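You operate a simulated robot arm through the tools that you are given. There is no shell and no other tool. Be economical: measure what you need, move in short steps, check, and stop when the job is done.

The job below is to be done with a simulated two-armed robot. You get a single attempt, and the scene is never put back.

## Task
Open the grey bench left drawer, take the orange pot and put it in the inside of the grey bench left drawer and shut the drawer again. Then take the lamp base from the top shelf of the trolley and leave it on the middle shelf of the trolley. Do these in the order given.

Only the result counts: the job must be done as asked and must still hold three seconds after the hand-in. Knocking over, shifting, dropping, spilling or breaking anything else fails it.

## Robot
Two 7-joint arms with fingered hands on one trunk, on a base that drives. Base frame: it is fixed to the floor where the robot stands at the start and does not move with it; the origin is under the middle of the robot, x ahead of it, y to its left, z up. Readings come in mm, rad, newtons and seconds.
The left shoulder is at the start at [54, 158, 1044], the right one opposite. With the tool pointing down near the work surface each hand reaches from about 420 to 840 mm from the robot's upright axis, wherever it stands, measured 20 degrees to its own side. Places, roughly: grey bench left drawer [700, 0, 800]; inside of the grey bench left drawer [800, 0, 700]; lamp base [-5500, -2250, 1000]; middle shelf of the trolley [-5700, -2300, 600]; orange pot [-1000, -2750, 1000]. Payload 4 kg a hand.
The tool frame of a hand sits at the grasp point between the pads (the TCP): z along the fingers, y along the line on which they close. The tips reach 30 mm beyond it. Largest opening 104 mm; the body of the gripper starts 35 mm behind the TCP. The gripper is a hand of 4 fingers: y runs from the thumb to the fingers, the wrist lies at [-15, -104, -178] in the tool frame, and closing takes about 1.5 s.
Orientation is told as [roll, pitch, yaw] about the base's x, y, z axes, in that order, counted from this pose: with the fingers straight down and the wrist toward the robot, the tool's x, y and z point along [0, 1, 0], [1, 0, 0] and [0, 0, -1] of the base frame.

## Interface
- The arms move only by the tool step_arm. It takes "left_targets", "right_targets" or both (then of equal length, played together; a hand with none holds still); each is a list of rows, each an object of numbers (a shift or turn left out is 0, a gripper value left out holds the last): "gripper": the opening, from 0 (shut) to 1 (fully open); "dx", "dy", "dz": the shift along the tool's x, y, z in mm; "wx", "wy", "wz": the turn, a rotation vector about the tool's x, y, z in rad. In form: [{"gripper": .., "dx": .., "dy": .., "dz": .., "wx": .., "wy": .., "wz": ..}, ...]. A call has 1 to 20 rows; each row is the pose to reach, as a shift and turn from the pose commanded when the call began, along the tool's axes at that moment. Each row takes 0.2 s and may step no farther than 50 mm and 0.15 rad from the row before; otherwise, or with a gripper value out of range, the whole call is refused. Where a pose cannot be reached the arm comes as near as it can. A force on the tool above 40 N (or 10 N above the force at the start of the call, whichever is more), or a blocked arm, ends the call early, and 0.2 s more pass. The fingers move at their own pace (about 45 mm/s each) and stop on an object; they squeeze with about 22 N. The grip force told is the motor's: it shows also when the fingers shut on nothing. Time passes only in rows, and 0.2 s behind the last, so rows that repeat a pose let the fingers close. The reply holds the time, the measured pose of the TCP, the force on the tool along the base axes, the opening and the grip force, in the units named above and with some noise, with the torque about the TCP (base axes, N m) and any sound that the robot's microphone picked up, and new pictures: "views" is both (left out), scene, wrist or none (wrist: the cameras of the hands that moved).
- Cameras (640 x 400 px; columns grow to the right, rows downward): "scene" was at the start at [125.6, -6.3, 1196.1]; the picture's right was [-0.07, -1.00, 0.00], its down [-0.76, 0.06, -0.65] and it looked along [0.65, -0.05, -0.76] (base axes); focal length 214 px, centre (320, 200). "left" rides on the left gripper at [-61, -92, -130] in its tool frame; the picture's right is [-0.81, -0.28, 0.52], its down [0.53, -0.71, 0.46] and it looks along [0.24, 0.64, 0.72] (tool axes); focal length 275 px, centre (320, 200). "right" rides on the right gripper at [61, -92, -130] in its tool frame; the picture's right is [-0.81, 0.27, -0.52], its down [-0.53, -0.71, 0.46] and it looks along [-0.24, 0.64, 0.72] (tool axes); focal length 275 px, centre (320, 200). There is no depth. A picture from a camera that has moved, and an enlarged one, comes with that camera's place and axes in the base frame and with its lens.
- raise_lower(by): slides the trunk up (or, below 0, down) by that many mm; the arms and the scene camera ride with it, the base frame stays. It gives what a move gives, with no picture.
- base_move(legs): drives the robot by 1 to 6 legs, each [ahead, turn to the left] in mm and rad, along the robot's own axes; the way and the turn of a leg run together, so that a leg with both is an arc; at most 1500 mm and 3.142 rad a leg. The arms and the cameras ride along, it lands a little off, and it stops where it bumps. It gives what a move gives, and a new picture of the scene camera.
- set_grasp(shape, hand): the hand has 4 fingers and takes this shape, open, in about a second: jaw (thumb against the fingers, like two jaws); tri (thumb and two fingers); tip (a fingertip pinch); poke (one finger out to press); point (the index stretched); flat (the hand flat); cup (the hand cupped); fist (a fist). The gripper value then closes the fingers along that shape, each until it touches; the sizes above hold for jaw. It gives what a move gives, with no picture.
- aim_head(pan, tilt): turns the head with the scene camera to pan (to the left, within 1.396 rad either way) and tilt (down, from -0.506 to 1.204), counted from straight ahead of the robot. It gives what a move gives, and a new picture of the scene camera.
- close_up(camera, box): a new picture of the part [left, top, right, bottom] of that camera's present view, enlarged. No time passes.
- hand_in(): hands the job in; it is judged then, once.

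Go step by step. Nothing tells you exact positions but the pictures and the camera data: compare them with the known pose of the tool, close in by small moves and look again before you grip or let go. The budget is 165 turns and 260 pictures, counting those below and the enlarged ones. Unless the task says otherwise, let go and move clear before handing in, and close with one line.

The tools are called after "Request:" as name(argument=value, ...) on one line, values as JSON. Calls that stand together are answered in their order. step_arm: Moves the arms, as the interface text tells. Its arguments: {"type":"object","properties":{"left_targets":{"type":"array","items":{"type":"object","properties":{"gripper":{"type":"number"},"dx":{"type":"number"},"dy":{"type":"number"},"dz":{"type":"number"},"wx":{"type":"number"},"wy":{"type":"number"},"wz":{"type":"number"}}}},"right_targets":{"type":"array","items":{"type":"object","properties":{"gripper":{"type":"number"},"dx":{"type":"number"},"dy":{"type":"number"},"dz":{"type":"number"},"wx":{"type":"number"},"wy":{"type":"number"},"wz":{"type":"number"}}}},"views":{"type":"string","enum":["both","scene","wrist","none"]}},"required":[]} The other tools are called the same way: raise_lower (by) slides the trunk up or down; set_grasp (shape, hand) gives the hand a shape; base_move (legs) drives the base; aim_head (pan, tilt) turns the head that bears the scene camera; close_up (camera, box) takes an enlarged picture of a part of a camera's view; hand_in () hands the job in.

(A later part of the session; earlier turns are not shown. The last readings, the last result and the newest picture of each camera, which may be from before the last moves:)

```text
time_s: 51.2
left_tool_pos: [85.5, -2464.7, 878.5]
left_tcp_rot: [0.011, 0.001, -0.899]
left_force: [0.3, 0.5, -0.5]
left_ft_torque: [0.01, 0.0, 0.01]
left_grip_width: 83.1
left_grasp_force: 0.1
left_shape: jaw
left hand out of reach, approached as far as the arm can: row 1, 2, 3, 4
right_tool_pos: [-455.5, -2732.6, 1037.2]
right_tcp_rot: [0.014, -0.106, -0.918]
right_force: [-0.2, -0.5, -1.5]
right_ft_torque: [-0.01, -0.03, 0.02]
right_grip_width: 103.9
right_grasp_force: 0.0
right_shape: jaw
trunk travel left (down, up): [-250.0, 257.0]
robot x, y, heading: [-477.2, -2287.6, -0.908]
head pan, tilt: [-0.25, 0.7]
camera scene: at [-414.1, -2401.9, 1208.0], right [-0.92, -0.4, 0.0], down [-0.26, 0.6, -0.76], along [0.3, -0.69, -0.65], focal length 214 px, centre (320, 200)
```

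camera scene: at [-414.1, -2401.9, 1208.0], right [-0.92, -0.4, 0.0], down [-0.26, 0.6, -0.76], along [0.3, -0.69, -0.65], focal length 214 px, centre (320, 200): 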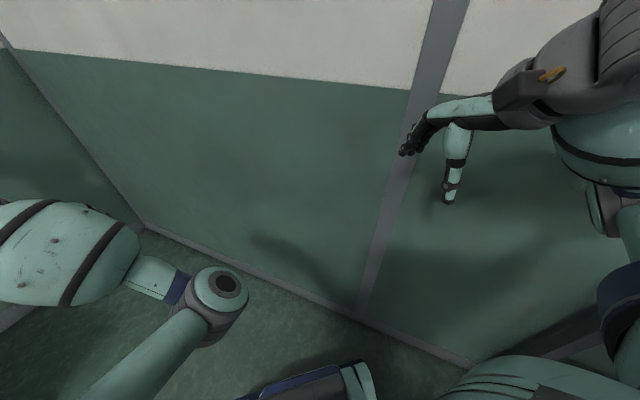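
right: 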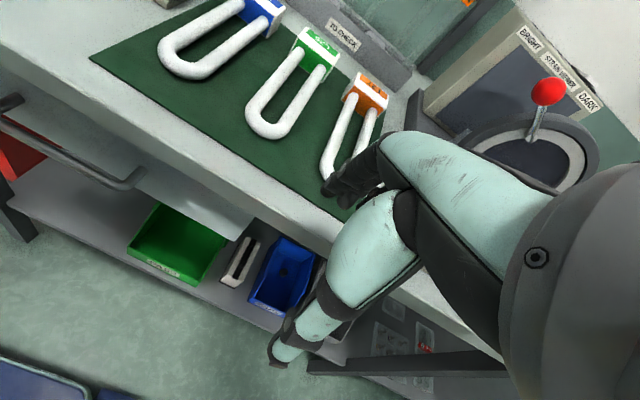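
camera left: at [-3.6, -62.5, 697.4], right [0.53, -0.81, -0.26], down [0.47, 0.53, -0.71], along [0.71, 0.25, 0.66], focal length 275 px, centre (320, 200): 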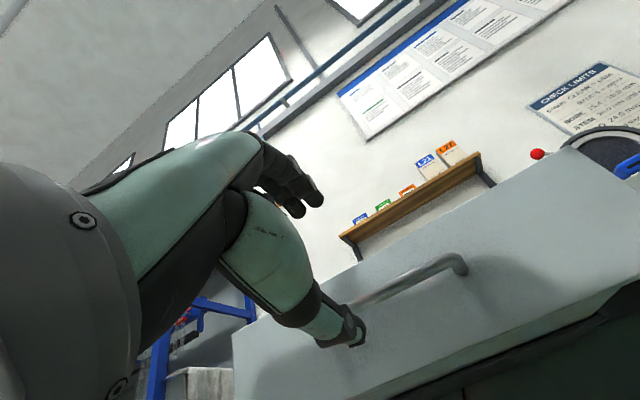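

Turning here is too tight to the wall, so I'll raise the trunk, back away 180 mm and turn there to face the pot, using the left hand for it.

Request:
raise_lower(by=120)

Request:
base_move(legs=[[-180, 0], [0, -1.7]])

Request:
aim_head(pan=0.3, tilt=0.9)

```text
time_s: 52.7
left_tool_pos: [84.9, -2465.4, 996.7]
left_tcp_rot: [0.012, 0.003, -0.899]
left_force: [-0.3, -0.2, 0.1]
left_ft_torque: [-0.02, 0.01, 0.01]
left_grip_width: 83.4
left_grasp_force: 0.1
left_shape: jaw
right_tool_pos: [-456.3, -2732.8, 1156.2]
right_tcp_rot: [0.016, -0.106, -0.919]
right_force: [-0.4, 0.5, -0.8]
right_ft_torque: [0.01, 0.0, -0.04]
right_grip_width: 104.0
right_grasp_force: 0.1
right_shape: jaw
trunk travel left (down, up): [-370.0, 137.0]
robot x, y, heading: [-475.1, -2289.6, -0.915]
head pan, tilt: [-0.25, 0.7]
```

```text
time_s: 59.0
left_tool_pos: [-816.1, -2694.4, 998.1]
left_tcp_rot: [0.022, 0.001, -2.55]
left_force: [-0.3, 0.1, -0.4]
left_ft_torque: [0.01, -0.02, 0.0]
left_grip_width: 83.0
left_grasp_force: 0.1
left_shape: jaw
right_tool_pos: [-1037.4, -2127.0, 1158.1]
right_tcp_rot: [0.002, -0.103, -2.567]
right_force: [-0.2, 0.1, 0.6]
right_ft_torque: [-0.01, 0.0, 0.01]
right_grip_width: 104.0
right_grasp_force: 0.0
right_shape: jaw
trunk travel left (down, up): [-370.0, 137.0]
robot x, y, heading: [-586.0, -2155.2, -2.576]
head pan, tilt: [-0.25, 0.7]
camera scene: at [-704.5, -2206.6, 1327.1], right [-0.31, 0.95, 0.0], down [0.62, 0.21, -0.76], along [-0.72, -0.23, -0.65], focal length 214 px, centre (320, 200)
```

scene: 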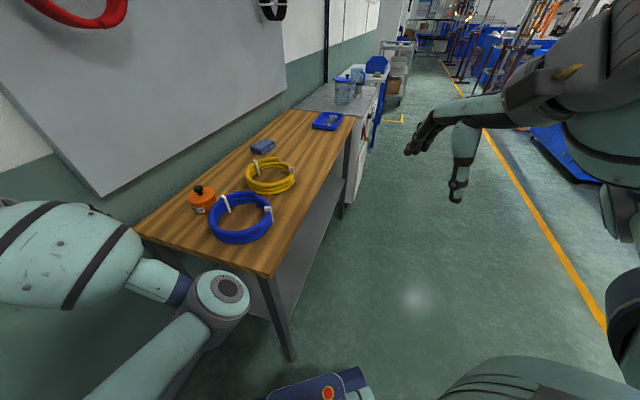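

```text
time_s: 60.0
left_tool_pos: [-804.5, -2691.5, 1004.8]
left_tcp_rot: [0.034, -0.022, -2.54]
left_force: [0.1, -0.5, 0.3]
left_ft_torque: [0.03, -0.01, 0.03]
left_grip_width: 83.2
left_grasp_force: 0.1
left_shape: jaw
right_tool_pos: [-1029.2, -2119.3, 1163.4]
right_tcp_rot: [0.018, -0.105, -2.582]
right_force: [0.7, 0.2, -0.2]
right_ft_torque: [-0.01, 0.0, -0.01]
right_grip_width: 104.2
right_grasp_force: 0.1
right_shape: jaw
trunk travel left (down, up): [-370.0, 137.0]
robot x, y, heading: [-585.0, -2153.9, -2.575]
head pan, tilt: [0.3, 0.901]
camera scene: at [-672.5, -2238.1, 1311.1], right [-0.76, 0.65, 0.0], down [0.51, 0.6, -0.61], along [-0.39, -0.47, -0.79], focal length 214 px, centre (320, 200)
```

scene: 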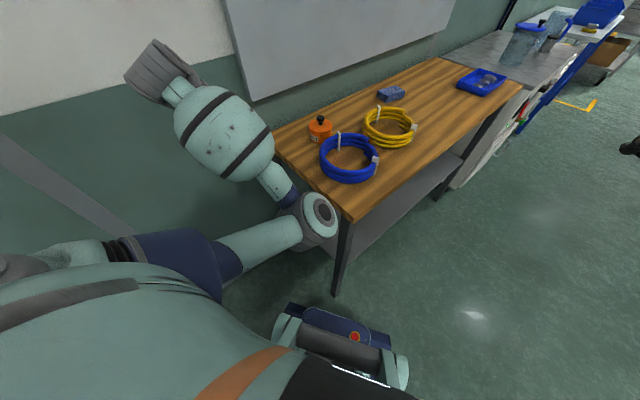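

Request:
close_up(camera="scene", box=[260, 80, 420, 180])

Request:
close_up(camera="left", box=[0, 0, 640, 400])

```text
4.00 times, centred on (340, 130) of scene
camera zoom: at [-672.5, -2238.1, 1311.1], right [-0.76, 0.65, 0.0], down [0.51, 0.6, -0.61], along [-0.39, -0.47, -0.79], focal length 858 px, centre (240, 480)
```

zoom: 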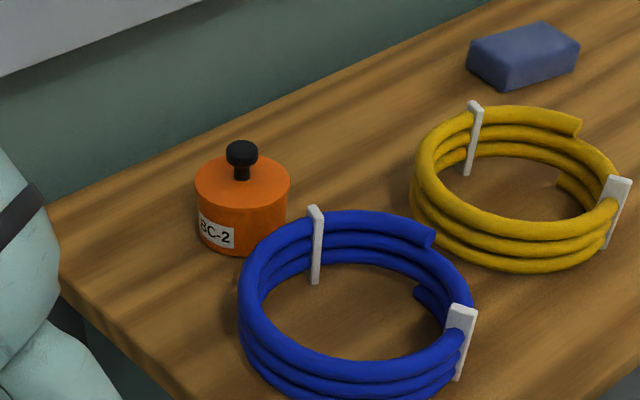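

```text
1.00 times, centred on (320, 200) of left (not enlarged: the box is as wide or as high as the picture)
camera zoom: at [-764.5, -2585.4, 1130.0], right [-0.23, 0.8, -0.55], down [0.89, -0.05, -0.45], along [-0.39, -0.59, -0.7], focal length 275 px, centre (320, 200)
```

zoom: 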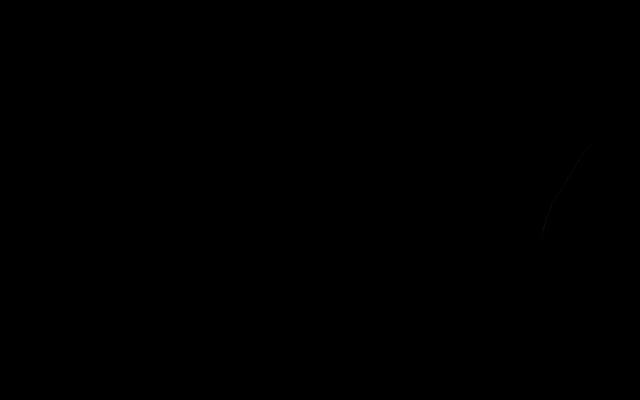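

The pot's mushroom knob can be gripped from above, at about [-1090, -2740, 912]. I bring the left hand near, staying high, and look with the wrist camera.

Request:
step_arm(left_targets=[{"dy": 38, "dx": -18}, {"dy": 76, "dx": -36}, {"dy": 114, "dx": -54}, {"dy": 152, "dx": -72}, {"dy": 190, "dx": -90}, {"dy": 228, "dx": -108}, {"dy": 235, "dx": -112}])

```text
time_s: 61.6
left_tool_pos: [-1061.7, -2726.4, 1005.9]
left_tcp_rot: [0.018, -0.01, -2.547]
left_force: [0.0, 0.3, 0.1]
left_ft_torque: [0.06, -0.01, 0.03]
left_grip_width: 83.2
left_grasp_force: 0.0
left_shape: jaw
right_tool_pos: [-1029.3, -2119.1, 1164.4]
right_tcp_rot: [0.017, -0.105, -2.582]
right_force: [0.2, -0.1, -0.1]
right_ft_torque: [0.0, 0.01, 0.0]
right_grip_width: 104.0
right_grasp_force: 0.1
right_shape: jaw
trunk travel left (down, up): [-370.0, 137.0]
robot x, y, heading: [-587.6, -2155.8, -2.578]
head pan, tilt: [0.3, 0.901]
camera scene: at [-672.2, -2237.4, 1311.1], right [-0.76, 0.65, 0.0], down [0.51, 0.6, -0.61], along [-0.39, -0.47, -0.79], focal length 214 px, centre (320, 200)
camera left: at [-1020.7, -2622.8, 1132.8], right [-0.22, 0.81, -0.54], down [0.89, -0.05, -0.45], along [-0.4, -0.58, -0.71], focal length 275 px, centre (320, 200)
```

scene: 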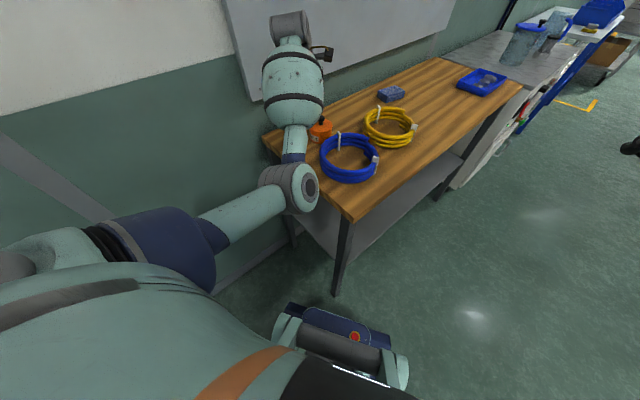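
left: 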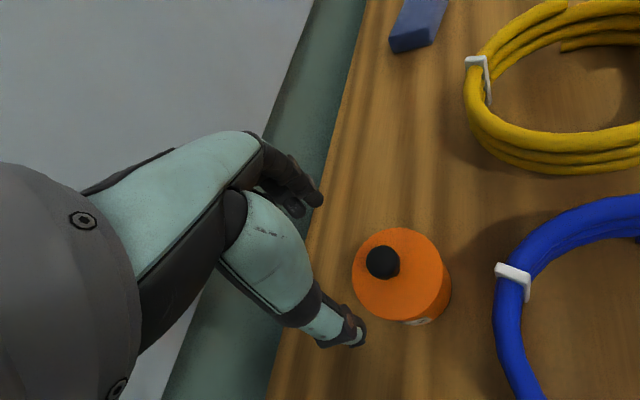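

Combining both views, the knob is at about [-1076, -2715, 928] with the lid at ≈896. I centre over it and descend partway.

Request:
step_arm(left_targets=[{"dx": -9, "dy": 3, "dz": 10, "gripper": 0.65}, {"dx": -17, "dy": 5, "dz": 25}, {"dx": -17, "dy": 5, "dz": 40}, {"dx": -17, "dy": 5, "dz": 40}], views="wrist")

Request:
close_up(camera="scene", box=[260, 80, 420, 180])

```text
time_s: 62.6
left_tool_pos: [-1076.0, -2715.0, 964.3]
left_tcp_rot: [0.022, -0.011, -2.548]
left_force: [0.2, -0.3, 0.3]
left_ft_torque: [0.03, 0.03, -0.01]
left_grip_width: 68.2
left_grasp_force: 0.0
left_shape: jaw
right_tool_pos: [-1029.4, -2119.2, 1164.1]
right_tcp_rot: [0.017, -0.104, -2.582]
right_force: [0.0, -0.4, 0.1]
right_ft_torque: [0.02, 0.01, 0.02]
right_grip_width: 104.2
right_grasp_force: 0.1
right_shape: jaw
trunk travel left (down, up): [-370.0, 137.0]
robot x, y, heading: [-581.1, -2154.9, -2.576]
head pan, tilt: [0.3, 0.901]
camera left: at [-1034.6, -2612.2, 1092.2], right [-0.22, 0.81, -0.54], down [0.89, -0.05, -0.45], along [-0.4, -0.58, -0.71], focal length 275 px, centre (320, 200)
```

left: 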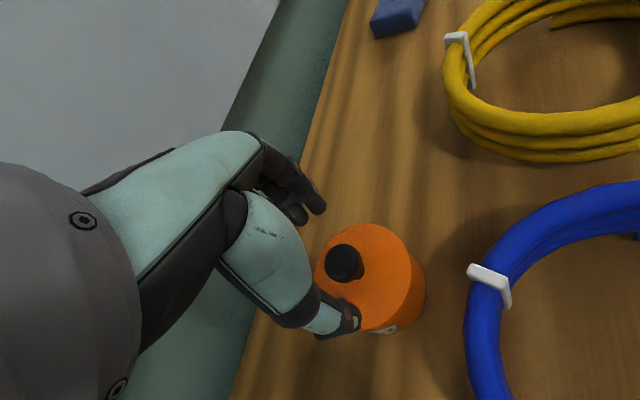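

```text
4.00 times, centred on (340, 130) of scene
camera zoom: at [-672.7, -2237.5, 1311.1], right [-0.76, 0.65, 0.0], down [0.51, 0.6, -0.61], along [-0.39, -0.47, -0.79], focal length 858 px, centre (240, 480)
```

zoom: 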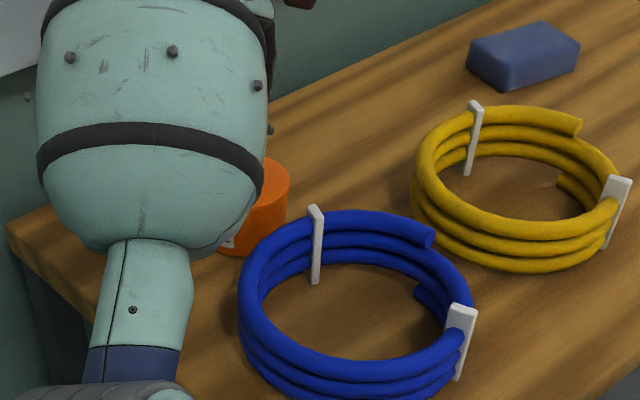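

The knob lies as computed, at about [-1076, -2711, 930]. I descend the last 30 mm and close on it.

Request:
step_arm(left_targets=[{"dx": -3, "dy": -2, "dz": 10}, {"dx": -3, "dy": -2, "dz": 20}, {"dx": -3, "dy": -2, "dz": 29}, {"dx": -3, "dy": -2, "dz": 29}], views="wrist")

```text
time_s: 63.6
left_tool_pos: [-1076.3, -2713.3, 938.1]
left_tcp_rot: [0.021, -0.02, -2.55]
left_force: [-1.1, 0.8, 20.1]
left_ft_torque: [0.45, -0.67, 0.05]
left_grip_width: 66.6
left_grasp_force: 0.1
left_shape: jaw
right_tool_pos: [-1028.9, -2117.3, 1165.2]
right_tcp_rot: [0.02, -0.109, -2.582]
right_force: [0.1, 1.0, 0.1]
right_ft_torque: [0.01, -0.03, -0.01]
right_grip_width: 104.1
right_grasp_force: 0.1
right_shape: jaw
trunk travel left (down, up): [-370.0, 137.0]
robot x, y, heading: [-586.5, -2152.3, -2.573]
head pan, tilt: [0.3, 0.901]
camera left: at [-1034.3, -2608.1, 1065.0], right [-0.23, 0.81, -0.54], down [0.89, -0.06, -0.46], along [-0.4, -0.58, -0.71], focal length 275 px, centre (320, 200)
```

left: 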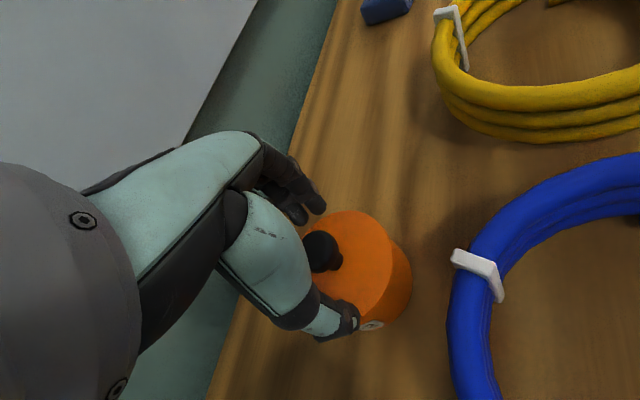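

The thumb tip just touches the lid. I lift 6 mm and close the fingers on the knob.

Request:
step_arm(left_targets=[{"dz": -6}, {"dz": -6, "gripper": 0}, {"dz": -6, "gripper": 0}, {"dz": -6, "gripper": 0}, {"dz": -6, "gripper": 0}, {"dz": -6, "gripper": 0}, {"dz": -6, "gripper": 0}], views="wrist")

```text
time_s: 65.2
left_tool_pos: [-1076.5, -2712.4, 940.5]
left_tcp_rot: [0.019, -0.01, -2.548]
left_force: [1.8, 0.4, -1.4]
left_ft_torque: [0.01, -0.1, -0.02]
left_grip_width: 57.2
left_grasp_force: 21.8
left_shape: jaw
right_tool_pos: [-1029.8, -2118.3, 1164.0]
right_tcp_rot: [0.019, -0.107, -2.581]
right_force: [0.3, 0.0, 0.3]
right_ft_torque: [0.02, -0.01, -0.03]
right_grip_width: 104.1
right_grasp_force: 0.0
right_shape: jaw
trunk travel left (down, up): [-370.0, 137.0]
robot x, y, heading: [-583.2, -2153.4, -2.574]
head pan, tilt: [0.3, 0.901]
heard: snap
camera left: at [-1035.5, -2609.2, 1067.8], right [-0.22, 0.81, -0.54], down [0.89, -0.05, -0.45], along [-0.4, -0.58, -0.71], focal length 275 px, centre (320, 200)
```

left: 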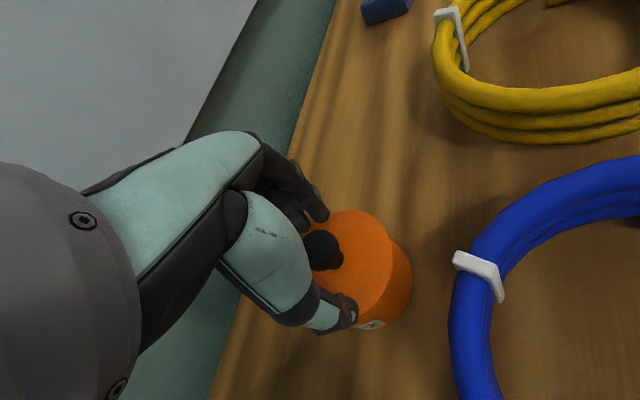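

There was a snap, and the fingers stopped at 57 mm, wider than the knob seems. I look closer before doing anything.

Request:
close_up(camera="left", box=[220, 150, 460, 350])

Request:
close_up(camera="scene", box=[260, 80, 380, 155])

```text
2.00 times, centred on (340, 250) of left
camera zoom: at [-1035.5, -2609.2, 1067.8], right [-0.22, 0.81, -0.54], down [0.89, -0.05, -0.45], along [-0.4, -0.58, -0.71], focal length 551 px, centre (280, 100)
```

zoom: 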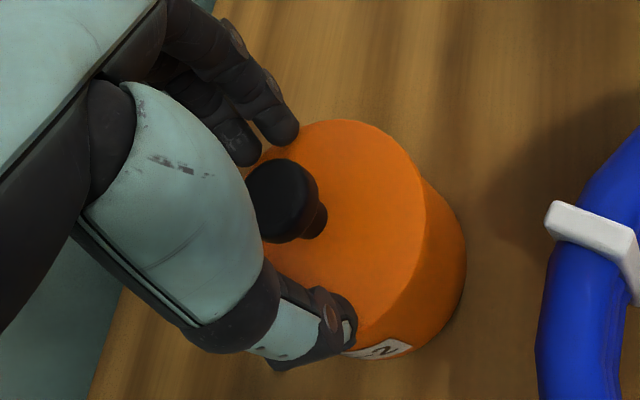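

```text
5.33 times, centred on (320, 118) of scene
camera zoom: at [-672.4, -2237.5, 1311.1], right [-0.76, 0.65, 0.0], down [0.51, 0.6, -0.61], along [-0.39, -0.47, -0.79], focal length 1144 px, centre (320, 640)
```

zoom: 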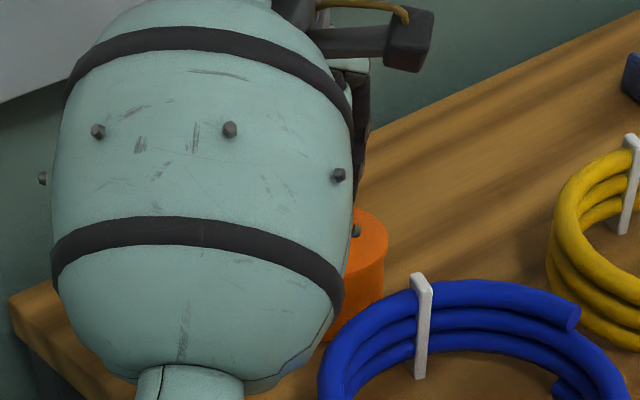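

The thumb and fingers seem to have closed on something firm. I test with a 15 mm lift and look whether the pot comes along.

Request:
step_arm(left_targets=[{"dz": -5}, {"dz": -10}, {"dz": -15}, {"dz": -15}], views="wrist")

Request:
close_up(camera="scene", box=[260, 80, 380, 155])

```text
time_s: 66.2
left_tool_pos: [-1076.3, -2712.8, 955.2]
left_tcp_rot: [0.019, -0.011, -2.549]
left_force: [0.2, -0.3, -0.3]
left_ft_torque: [-0.02, 0.01, -0.02]
left_grip_width: 57.1
left_grasp_force: 21.3
left_shape: jaw
right_tool_pos: [-1028.7, -2119.6, 1164.4]
right_tcp_rot: [0.019, -0.103, -2.582]
right_force: [-0.2, 0.0, 0.7]
right_ft_torque: [0.01, -0.01, 0.0]
right_grip_width: 104.0
right_grasp_force: 0.1
right_shape: jaw
trunk travel left (down, up): [-370.0, 137.0]
robot x, y, heading: [-582.9, -2153.7, -2.572]
head pan, tilt: [0.3, 0.901]
camera left: at [-1034.8, -2609.2, 1083.3], right [-0.22, 0.81, -0.54], down [0.89, -0.05, -0.45], along [-0.4, -0.58, -0.71], focal length 275 px, centre (320, 200)
```

left: 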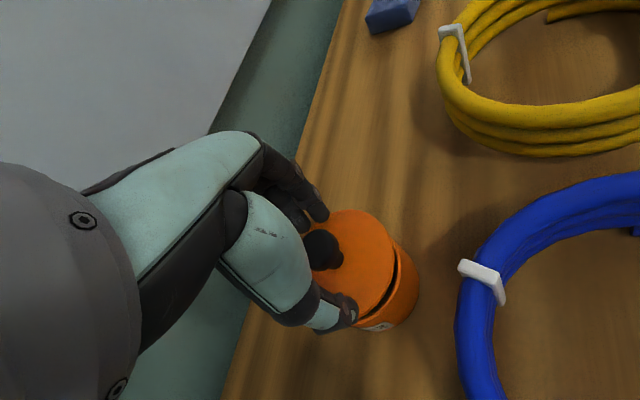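

```text
5.33 times, centred on (320, 118) of scene
camera zoom: at [-672.6, -2237.6, 1311.1], right [-0.76, 0.65, 0.0], down [0.51, 0.6, -0.61], along [-0.39, -0.47, -0.79], focal length 1144 px, centre (320, 640)
```

zoom: 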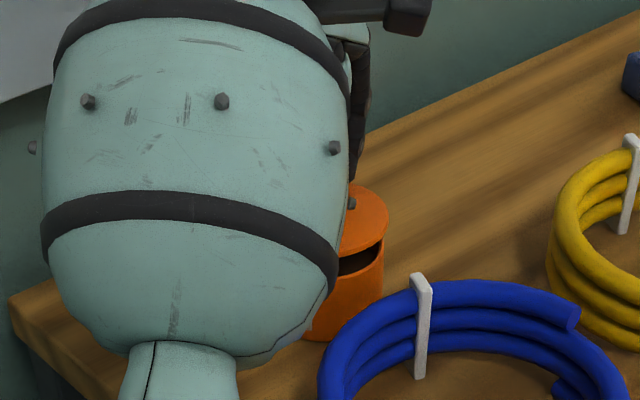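

The lid is coming off alone: the knob is on a loose lid. I set it straight back down where it came from and let go.

Request:
step_arm(left_targets=[{"dz": 5}, {"dz": 10}, {"dz": 14}, {"dz": 16}, {"dz": 16}], views="wrist")

Request:
close_up(camera="scene", box=[260, 80, 380, 155])

```text
time_s: 67.4
left_tool_pos: [-1075.9, -2711.1, 944.6]
left_tcp_rot: [0.021, -0.021, -2.55]
left_force: [-0.5, -1.7, 19.9]
left_ft_torque: [-0.39, 0.48, -0.04]
left_grip_width: 57.6
left_grasp_force: 22.4
left_shape: jaw
right_tool_pos: [-1027.1, -2116.8, 1165.3]
right_tcp_rot: [0.016, -0.108, -2.58]
right_force: [-0.2, 0.2, -0.2]
right_ft_torque: [0.0, -0.03, 0.0]
right_grip_width: 103.8
right_grasp_force: 0.1
right_shape: jaw
trunk travel left (down, up): [-370.0, 137.0]
robot x, y, heading: [-587.0, -2152.9, -2.576]
head pan, tilt: [0.3, 0.901]
camera left: at [-1033.7, -2608.0, 1070.8], right [-0.23, 0.81, -0.54], down [0.89, -0.06, -0.46], along [-0.4, -0.58, -0.71], focal length 275 px, centre (320, 200)
```

left: 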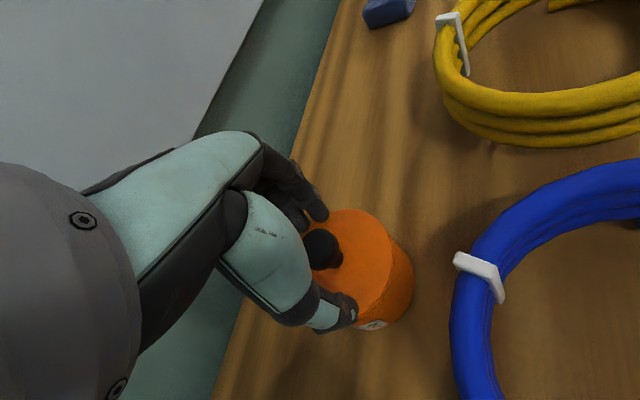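

```text
5.33 times, centred on (320, 118) of scene
camera zoom: at [-670.4, -2235.4, 1311.5], right [-0.76, 0.65, 0.0], down [0.51, 0.6, -0.61], along [-0.39, -0.47, -0.79], focal length 1144 px, centre (320, 640)
```

zoom: 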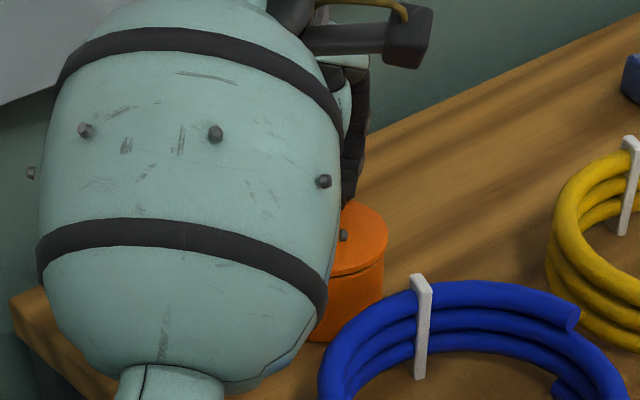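

The lid touches about 4 mm above its seat. I press it gently further to seat it.

Request:
step_arm(left_targets=[{"dz": 2}, {"dz": 4}, {"dz": 6}, {"dz": 6}], views="wrist")

Request:
close_up(camera="left", box=[220, 150, 460, 350])

Request:
close_up(camera="scene", box=[290, 100, 370, 150])

```text
time_s: 68.4
left_tool_pos: [-1074.8, -2712.2, 943.9]
left_tcp_rot: [0.021, -0.03, -2.55]
left_force: [0.5, -2.0, 34.0]
left_ft_torque: [-0.6, 0.81, 0.03]
left_grip_width: 57.3
left_grasp_force: 22.0
left_shape: jaw
right_tool_pos: [-1025.8, -2116.1, 1166.4]
right_tcp_rot: [0.019, -0.111, -2.582]
right_force: [-0.9, -0.9, -0.3]
right_ft_torque: [0.0, 0.02, 0.0]
right_grip_width: 104.0
right_grasp_force: 0.2
right_shape: jaw
trunk travel left (down, up): [-370.0, 137.0]
robot x, y, heading: [-585.6, -2157.3, -2.574]
head pan, tilt: [0.3, 0.901]
camera left: at [-1032.4, -2606.6, 1069.0], right [-0.23, 0.81, -0.54], down [0.88, -0.06, -0.46], along [-0.41, -0.59, -0.7], focal length 275 px, centre (320, 200)
```

left: 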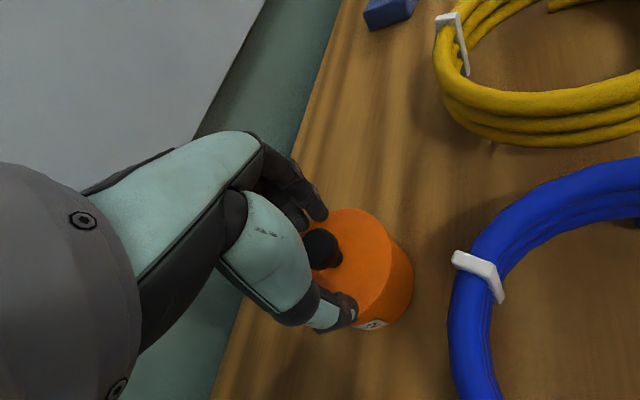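

```text
2.00 times, centred on (340, 250) of left
camera zoom: at [-1032.4, -2606.6, 1069.0], right [-0.23, 0.81, -0.54], down [0.88, -0.06, -0.46], along [-0.41, -0.59, -0.7], focal length 551 px, centre (280, 100)
```

zoom: 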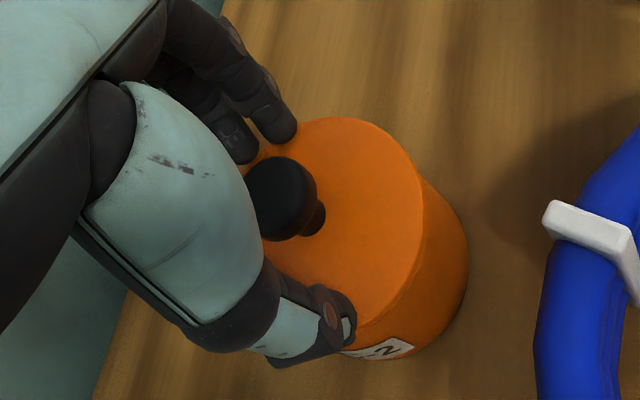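

```text
8.00 times, centred on (330, 125) of scene
camera zoom: at [-668.7, -2233.7, 1311.7], right [-0.76, 0.65, 0.0], down [0.51, 0.6, -0.61], along [-0.4, -0.47, -0.79], focal length 1716 px, centre (240, 800)
```

zoom: 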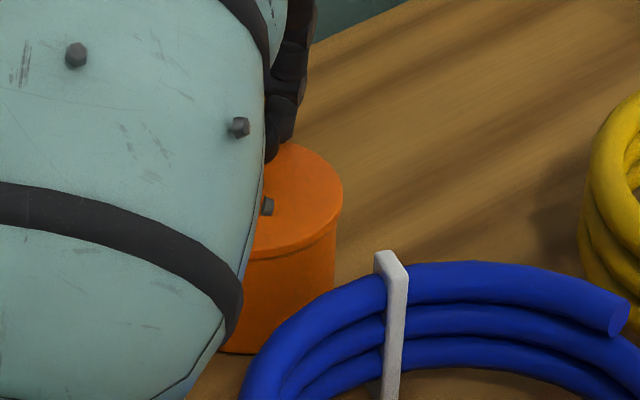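

The lid looks flush again. I relieve the pressure, open, and lift clear to inspect.

Request:
step_arm(left_targets=[{"dz": -5}, {"dz": -8, "gripper": 0.7}, {"dz": -8, "gripper": 0.7}, {"dz": -8, "gripper": 0.7}, {"dz": -25}, {"dz": -50}, {"dz": -90}, {"dz": -90, "dx": 40}, {"dz": -90, "dx": 80}], views="wrist")

Request:
close_up(camera="scene", box=[280, 95, 376, 155])

```text
time_s: 70.4
left_tool_pos: [-1031.4, -2777.7, 1025.2]
left_tcp_rot: [0.02, -0.01, -2.55]
left_force: [0.5, 0.0, -0.6]
left_ft_torque: [0.02, -0.01, 0.02]
left_grip_width: 72.6
left_grasp_force: 0.0
left_shape: jaw
right_tool_pos: [-1029.8, -2120.7, 1164.2]
right_tcp_rot: [0.018, -0.105, -2.58]
right_force: [0.0, -0.4, 0.8]
right_ft_torque: [0.01, -0.01, 0.02]
right_grip_width: 104.1
right_grasp_force: 0.0
right_shape: jaw
trunk travel left (down, up): [-370.0, 137.0]
robot x, y, heading: [-585.6, -2155.0, -2.576]
head pan, tilt: [0.3, 0.901]
heard: snap
camera left: at [-990.0, -2673.9, 1152.4], right [-0.22, 0.81, -0.54], down [0.89, -0.05, -0.45], along [-0.4, -0.58, -0.71], focal length 275 px, centre (320, 200)
```

left: 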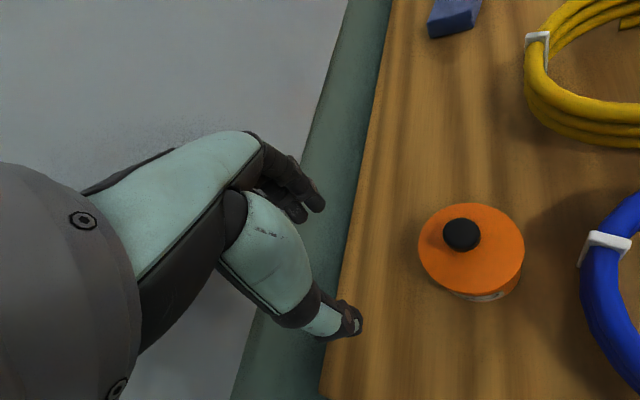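

```text
6.67 times, centred on (328, 125) of scene
camera zoom: at [-672.0, -2238.6, 1311.1], right [-0.76, 0.65, 0.0], down [0.51, 0.6, -0.61], along [-0.39, -0.47, -0.79], focal length 1430 px, centre (267, 700)
```

zoom: 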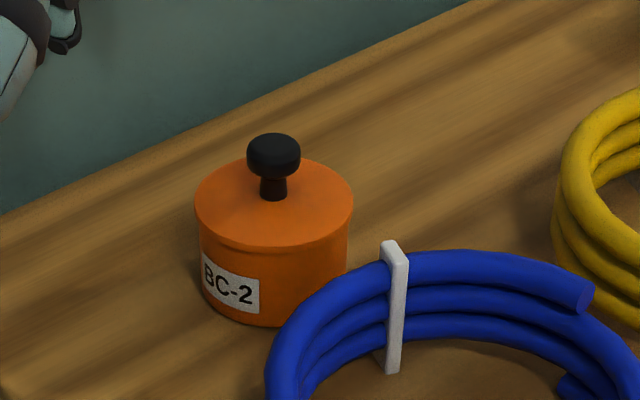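

The lid snapped back on as the hand let go, so the pot stands whole again; it must be carried by its body. I'll come from the side with fingers almost level, so I pull back and turn the hand so its jaws close sideways.

Request:
step_arm(left_targets=[{"dy": -40, "gripper": 1}, {"dy": -80, "wz": 0.14}, {"dy": -120, "wz": 0.28}, {"dy": -160, "wz": 0.42}, {"dy": -170, "wz": 0.56}, {"dy": -170, "wz": 0.7}, {"dy": -170, "wz": 0.84}, {"dy": -170, "wz": 0.98}, {"dy": -170, "wz": 1.12}, {"dy": -170, "wz": 1.26}, {"dy": -170, "wz": 1.4}, {"dy": -170, "wz": 1.42}], views="scene")

```text
time_s: 73.0
left_tool_pos: [-889.3, -2682.7, 1025.0]
left_tcp_rot: [0.014, 0.02, 2.31]
left_force: [0.2, -0.1, 0.0]
left_ft_torque: [0.03, -0.03, 0.0]
left_grip_width: 103.7
left_grasp_force: 0.0
left_shape: jaw
right_tool_pos: [-1029.7, -2119.9, 1164.9]
right_tcp_rot: [0.017, -0.105, -2.583]
right_force: [0.0, -0.4, 0.4]
right_ft_torque: [-0.01, 0.02, -0.01]
right_grip_width: 103.9
right_grasp_force: 0.1
right_shape: jaw
trunk travel left (down, up): [-370.0, 137.0]
robot x, y, heading: [-584.0, -2152.6, -2.574]
head pan, tilt: [0.3, 0.901]
camera scene: at [-672.2, -2237.6, 1311.1], right [-0.76, 0.65, 0.0], down [0.51, 0.6, -0.61], along [-0.39, -0.47, -0.79], focal length 214 px, centre (320, 200)
```

scene: 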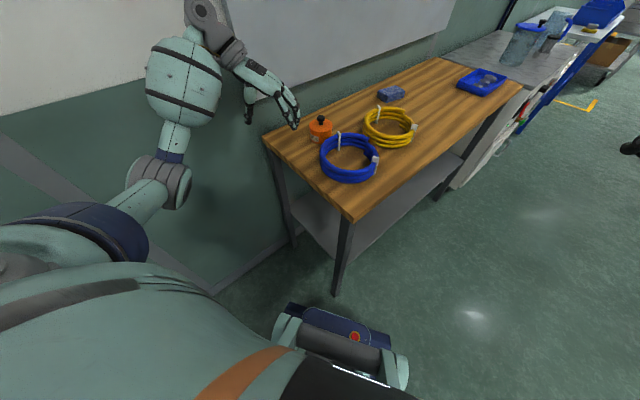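

Jaw axis now runs sideways (toward the right). Now I tilt the fingers forward to about 70° from vertical.

Request:
step_arm(left_targets=[{"wy": 0.14}, {"wy": 0.28}, {"wy": 0.42}, {"wy": 0.56}, {"wy": 0.7}, {"wy": 0.84}, {"wy": 0.98}, {"wy": 1.12}, {"wy": 1.22}, {"wy": 1.22}])

```text
time_s: 75.2
left_tool_pos: [-891.3, -2682.1, 1024.3]
left_tcp_rot: [1.236, 0.018, 2.314]
left_force: [0.0, -1.1, 0.1]
left_ft_torque: [0.0, -0.01, -0.03]
left_grip_width: 103.7
left_grasp_force: 0.0
left_shape: jaw
right_tool_pos: [-1029.5, -2118.2, 1164.9]
right_tcp_rot: [0.016, -0.105, -2.582]
right_force: [-0.6, 0.7, 0.0]
right_ft_torque: [0.01, 0.01, 0.04]
right_grip_width: 103.9
right_grasp_force: 0.0
right_shape: jaw
trunk travel left (down, up): [-370.0, 137.0]
robot x, y, heading: [-586.3, -2150.4, -2.573]
head pan, tilt: [0.3, 0.901]
camera scene: at [-672.5, -2237.4, 1311.1], right [-0.76, 0.65, 0.0], down [0.51, 0.6, -0.61], along [-0.39, -0.47, -0.79], focal length 214 px, centre (320, 200)
camera left: at [-723.6, -2654.0, 1009.8], right [0.03, -0.37, -0.93], down [0.03, -0.93, 0.37], along [-1.0, -0.04, -0.02], focal length 275 px, centre (320, 200)
```

scene: 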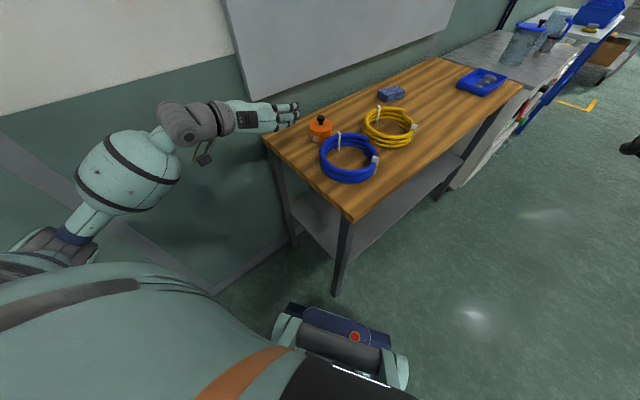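
left: 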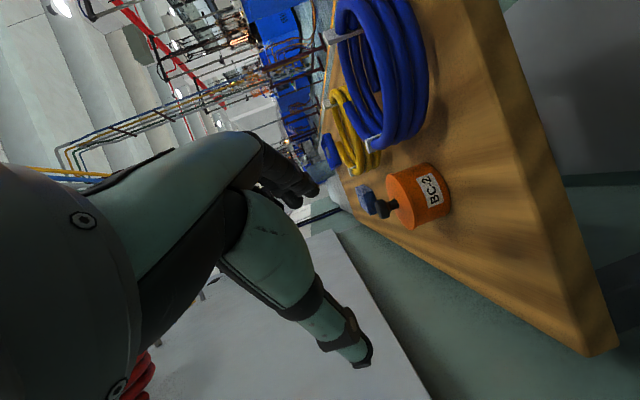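

The coil is too near the right-hand side for this approach. Better: jaws along the away-from-robot line with the fingers pointing to the robot's right (coming from the wall side), so I untilt and turn back.

Request:
step_arm(left_targets=[{"wy": -0.14}, {"wy": -0.28}, {"wy": -0.42}, {"wy": -0.56}, {"wy": -0.7}, {"wy": -0.84}, {"wy": -0.98}, {"wy": -1.12}, {"wy": -1.236}, {"wy": -1.236}], views="none")

Request:
step_arm(left_targets=[{"wz": -0.14}, {"wz": -0.28}, {"wz": -0.42}, {"wz": -0.56}, {"wz": -0.7}, {"wz": -0.84}, {"wz": -0.98}, {"wz": -1.12}, {"wz": -1.26}, {"wz": -1.4}, {"wz": -1.54}, {"wz": -1.68}, {"wz": -1.7}], views="none")

Request:
step_arm(left_targets=[{"wy": -0.14}, {"wy": -0.28}, {"wy": -0.42}, {"wy": -0.56}, {"wy": -0.7}, {"wy": -0.84}, {"wy": -0.98}, {"wy": -1.12}, {"wy": -1.22}, {"wy": -1.22}])

```text
time_s: 77.4
left_tool_pos: [-891.1, -2681.4, 1025.4]
left_tcp_rot: [-0.004, 0.02, 2.312]
left_force: [-0.3, 0.2, 0.0]
left_ft_torque: [-0.03, 0.02, 0.02]
left_grip_width: 103.5
left_grasp_force: 0.1
left_shape: jaw
right_tool_pos: [-1028.7, -2119.1, 1163.7]
right_tcp_rot: [0.017, -0.106, -2.582]
right_force: [0.5, -0.2, 0.4]
right_ft_torque: [0.0, 0.0, 0.0]
right_grip_width: 103.9
right_grasp_force: 0.1
right_shape: jaw
trunk travel left (down, up): [-370.0, 137.0]
robot x, y, heading: [-582.7, -2153.9, -2.571]
head pan, tilt: [0.3, 0.901]
```

```text
time_s: 80.2
left_tool_pos: [-890.1, -2681.7, 1023.6]
left_tcp_rot: [0.02, -0.003, -2.268]
left_force: [0.2, -0.3, 0.8]
left_ft_torque: [0.02, 0.01, 0.02]
left_grip_width: 103.8
left_grasp_force: 0.0
left_shape: jaw
right_tool_pos: [-1030.7, -2119.2, 1165.4]
right_tcp_rot: [0.018, -0.106, -2.581]
right_force: [-0.2, -0.3, 0.1]
right_ft_torque: [0.03, -0.03, 0.0]
right_grip_width: 103.9
right_grasp_force: 0.1
right_shape: jaw
trunk travel left (down, up): [-370.0, 137.0]
robot x, y, heading: [-586.7, -2157.4, -2.572]
head pan, tilt: [0.3, 0.901]
```

```text
time_s: 82.4
left_tool_pos: [-890.0, -2682.9, 1022.9]
left_tcp_rot: [-1.201, -0.001, -2.27]
left_force: [0.1, -1.0, 0.5]
left_ft_torque: [-0.01, -0.02, -0.01]
left_grip_width: 103.7
left_grasp_force: 0.1
left_shape: jaw
right_tool_pos: [-1029.6, -2118.1, 1164.5]
right_tcp_rot: [0.017, -0.104, -2.581]
right_force: [-0.3, -0.3, -0.1]
right_ft_torque: [0.02, 0.0, 0.03]
right_grip_width: 104.0
right_grasp_force: 0.0
right_shape: jaw
trunk travel left (down, up): [-370.0, 137.0]
robot x, y, heading: [-586.7, -2151.9, -2.568]
head pan, tilt: [0.3, 0.901]
camera scene: at [-672.3, -2237.4, 1311.1], right [-0.76, 0.65, 0.0], down [0.51, 0.6, -0.61], along [-0.39, -0.47, -0.79], focal length 214 px, centre (320, 200)
camera left: at [-755.4, -2676.9, 1126.3], right [-0.42, 0.71, 0.57], down [0.28, 0.7, -0.66], along [-0.87, -0.12, -0.49], focal length 275 px, centre (320, 200)
```

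scene: 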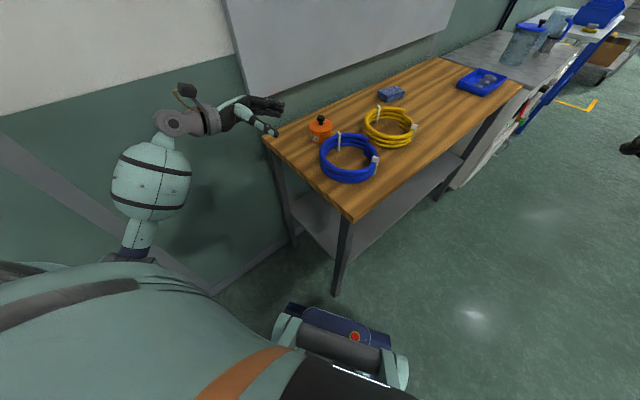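
left: 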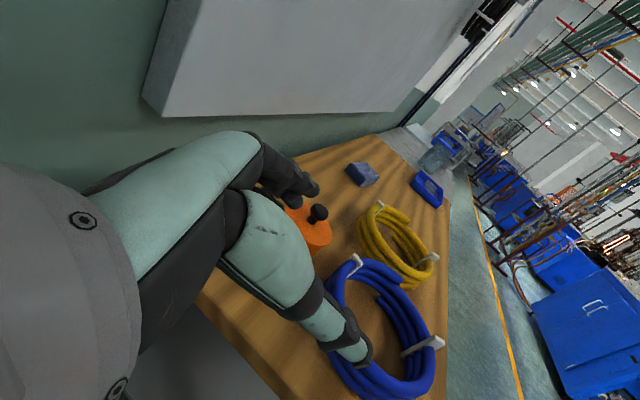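

The hand now comes from the wall side, fingers 70° off vertical. I move above the pot at a safe height, then check alignment.

Request:
step_arm(left_targets=[{"dx": -7.5, "dy": 28, "dz": 19.5}, {"dx": -15, "dy": 56, "dz": 39}, {"dx": -22.5, "dy": 85, "dz": 58}, {"dx": -30, "dy": 113, "dz": 78}, {"dx": -37.7, "dy": 141.5, "dz": 97.3}, {"dx": -16, "dy": 141.5, "dz": 105.6}, {"dx": -16, "dy": 141.5, "dz": 105.6}])

Request:
close_up(camera="scene", box=[260, 80, 420, 180])

```text
time_s: 84.0
left_tool_pos: [-1061.4, -2721.8, 1000.0]
left_tcp_rot: [-1.202, -0.001, -2.271]
left_force: [0.0, -0.7, -0.6]
left_ft_torque: [-0.01, -0.01, -0.02]
left_grip_width: 103.7
left_grasp_force: 0.1
left_shape: jaw
right_tool_pos: [-1030.8, -2119.1, 1165.3]
right_tcp_rot: [0.018, -0.105, -2.583]
right_force: [0.0, 0.3, 0.2]
right_ft_torque: [0.02, -0.02, 0.02]
right_grip_width: 103.9
right_grasp_force: 0.1
right_shape: jaw
trunk travel left (down, up): [-370.0, 137.0]
robot x, y, heading: [-588.8, -2153.5, -2.574]
head pan, tilt: [0.3, 0.901]
camera scene: at [-672.8, -2237.4, 1311.1], right [-0.76, 0.65, 0.0], down [0.51, 0.6, -0.61], along [-0.39, -0.47, -0.79], focal length 214 px, centre (320, 200)
camera left: at [-926.6, -2717.4, 1103.9], right [-0.42, 0.71, 0.57], down [0.28, 0.69, -0.66], along [-0.86, -0.12, -0.49], focal length 275 px, centre (320, 200)
```

scene: 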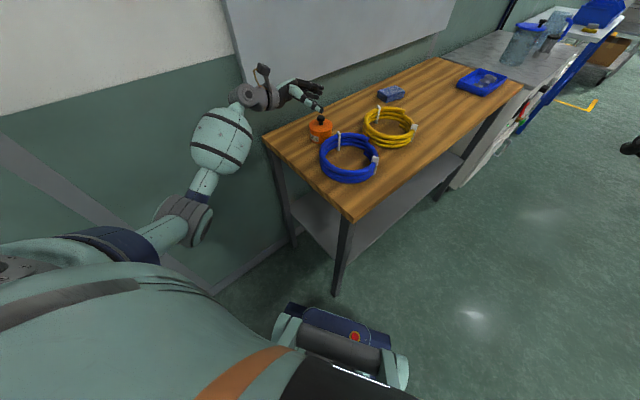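
left: 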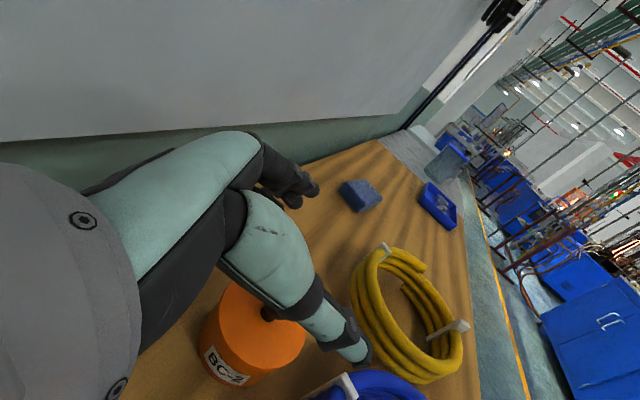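

```text
4.00 times, centred on (340, 130) of scene
camera zoom: at [-672.8, -2237.4, 1311.1], right [-0.76, 0.65, 0.0], down [0.51, 0.6, -0.61], along [-0.39, -0.47, -0.79], focal length 858 px, centre (240, 480)
```

zoom: 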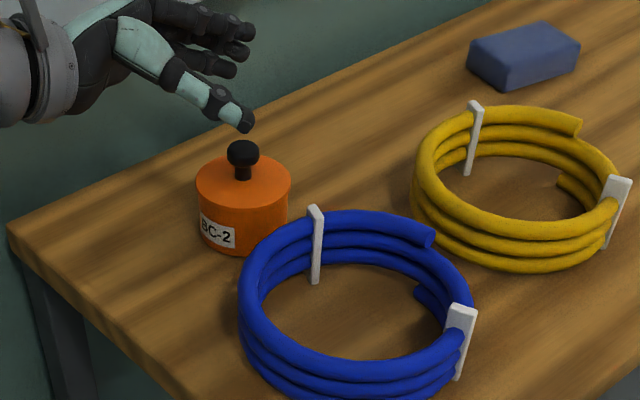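

Aligned: the pot lies between thumb and fingers. I descend straight down 118 mm with the jaw open around the pot.

Request:
step_arm(left_targets=[{"dx": 26, "dz": 10}, {"dx": 52, "dz": 20}, {"dx": 75, "dz": 29}, {"dx": 91, "dz": 35}, {"dx": 101, "dz": 39}, {"dx": 110, "dz": 42.6}, {"dx": 110, "dz": 42.6}])

Request:
close_up(camera="scene", box=[260, 80, 420, 180])

```text
time_s: 85.6
left_tool_pos: [-1060.6, -2722.9, 888.2]
left_tcp_rot: [-1.207, -0.007, -2.266]
left_force: [6.5, -2.2, 17.7]
left_ft_torque: [-0.75, 0.74, 0.36]
left_grip_width: 103.8
left_grasp_force: 0.0
left_shape: jaw
right_tool_pos: [-1026.4, -2118.2, 1165.7]
right_tcp_rot: [0.018, -0.109, -2.581]
right_force: [0.2, 0.2, 0.9]
right_ft_torque: [-0.01, -0.02, 0.05]
right_grip_width: 103.8
right_grasp_force: 0.1
right_shape: jaw
trunk travel left (down, up): [-370.0, 137.0]
robot x, y, heading: [-584.8, -2152.2, -2.573]
head pan, tilt: [0.3, 0.901]
camera scene: at [-669.4, -2235.4, 1311.6], right [-0.76, 0.65, 0.0], down [0.51, 0.6, -0.61], along [-0.39, -0.47, -0.79], focal length 214 px, centre (320, 200)
camera left: at [-925.0, -2717.3, 989.9], right [-0.41, 0.71, 0.57], down [0.27, 0.69, -0.67], along [-0.87, -0.12, -0.48], focal length 275 px, centre (320, 200)
```

scene: 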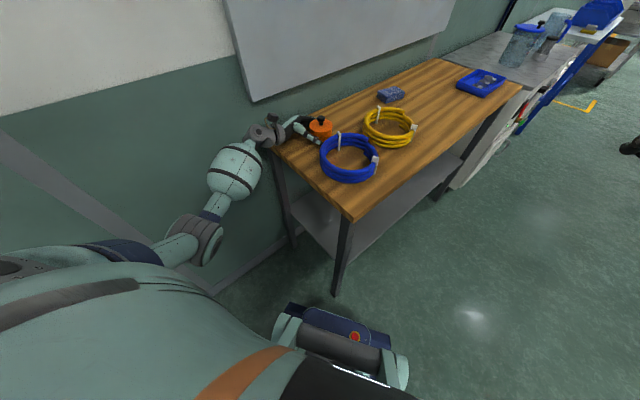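
left: 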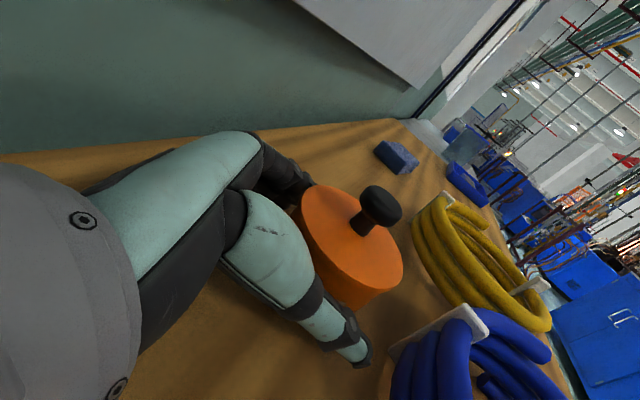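

```text
4.00 times, centred on (340, 130) of scene
camera zoom: at [-669.4, -2235.4, 1311.6], right [-0.76, 0.65, 0.0], down [0.51, 0.6, -0.61], along [-0.39, -0.47, -0.79], focal length 858 px, centre (240, 480)
```

zoom: 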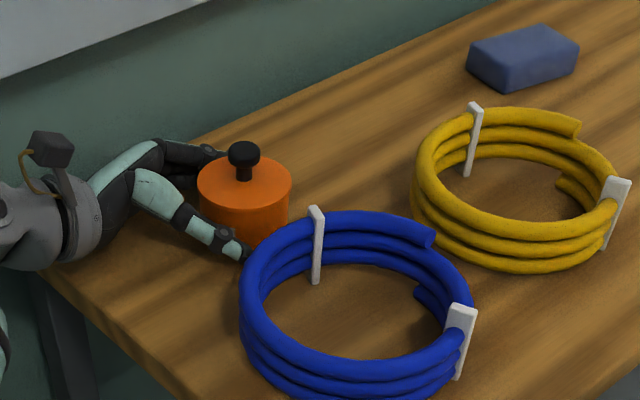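

The lowest finger just touches the bench; the pot is well within the jaws. I lift 9 mm and close on the body.

Request:
step_arm(left_targets=[{"dx": -8.4, "dz": -3.2}, {"dx": -8.4, "dz": -3.2, "gripper": 0.5}, {"dx": -8.4, "dz": -3.2, "gripper": 0.2}, {"dx": -8.4, "dz": -3.2, "gripper": 0}, {"dx": -8.4, "dz": -3.2, "gripper": 0}, {"dx": -8.4, "dz": -3.2, "gripper": 0}, {"dx": -8.4, "dz": -3.2, "gripper": 0}], views="wrist")

Request:
close_up(camera="scene", box=[260, 80, 380, 155])

```text
time_s: 87.2
left_tool_pos: [-1061.8, -2721.7, 892.2]
left_tcp_rot: [-1.201, -0.002, -2.272]
left_force: [1.1, -0.3, 9.2]
left_ft_torque: [-0.41, 0.45, 0.05]
left_grip_width: 66.6
left_grasp_force: 22.3
left_shape: jaw
right_tool_pos: [-1029.1, -2118.4, 1165.0]
right_tcp_rot: [0.017, -0.106, -2.582]
right_force: [-0.1, 0.3, 0.2]
right_ft_torque: [-0.01, -0.01, 0.0]
right_grip_width: 103.9
right_grasp_force: 0.1
right_shape: jaw
trunk travel left (down, up): [-370.0, 137.0]
robot x, y, heading: [-586.5, -2151.4, -2.577]
head pan, tilt: [0.3, 0.901]
camera left: at [-926.3, -2717.0, 995.9], right [-0.41, 0.71, 0.57], down [0.28, 0.69, -0.66], along [-0.87, -0.12, -0.49], focal length 275 px, centre (320, 200)
```

left: 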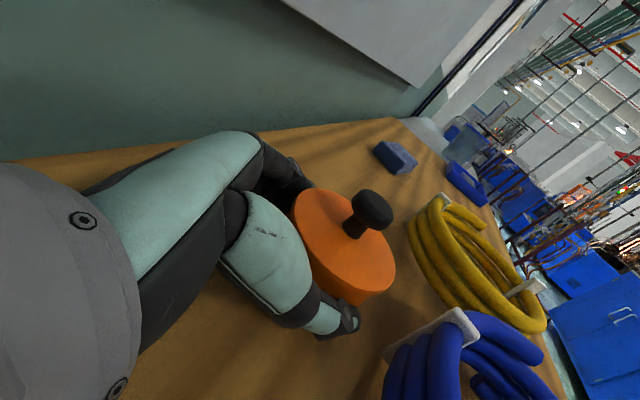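

```text
5.33 times, centred on (320, 118) of scene
camera zoom: at [-671.2, -2236.3, 1311.3], right [-0.76, 0.65, 0.0], down [0.51, 0.6, -0.61], along [-0.39, -0.47, -0.79], focal length 1144 px, centre (320, 640)
```

zoom: 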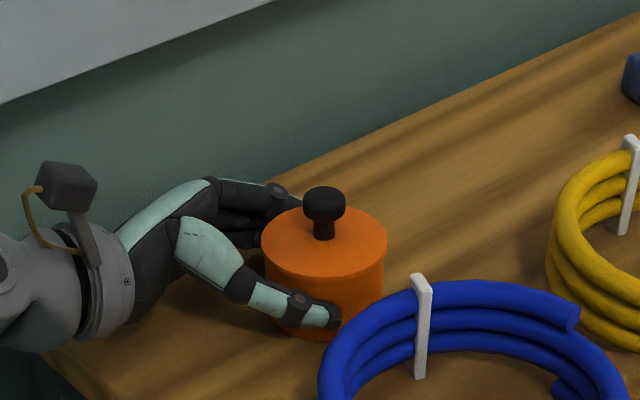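

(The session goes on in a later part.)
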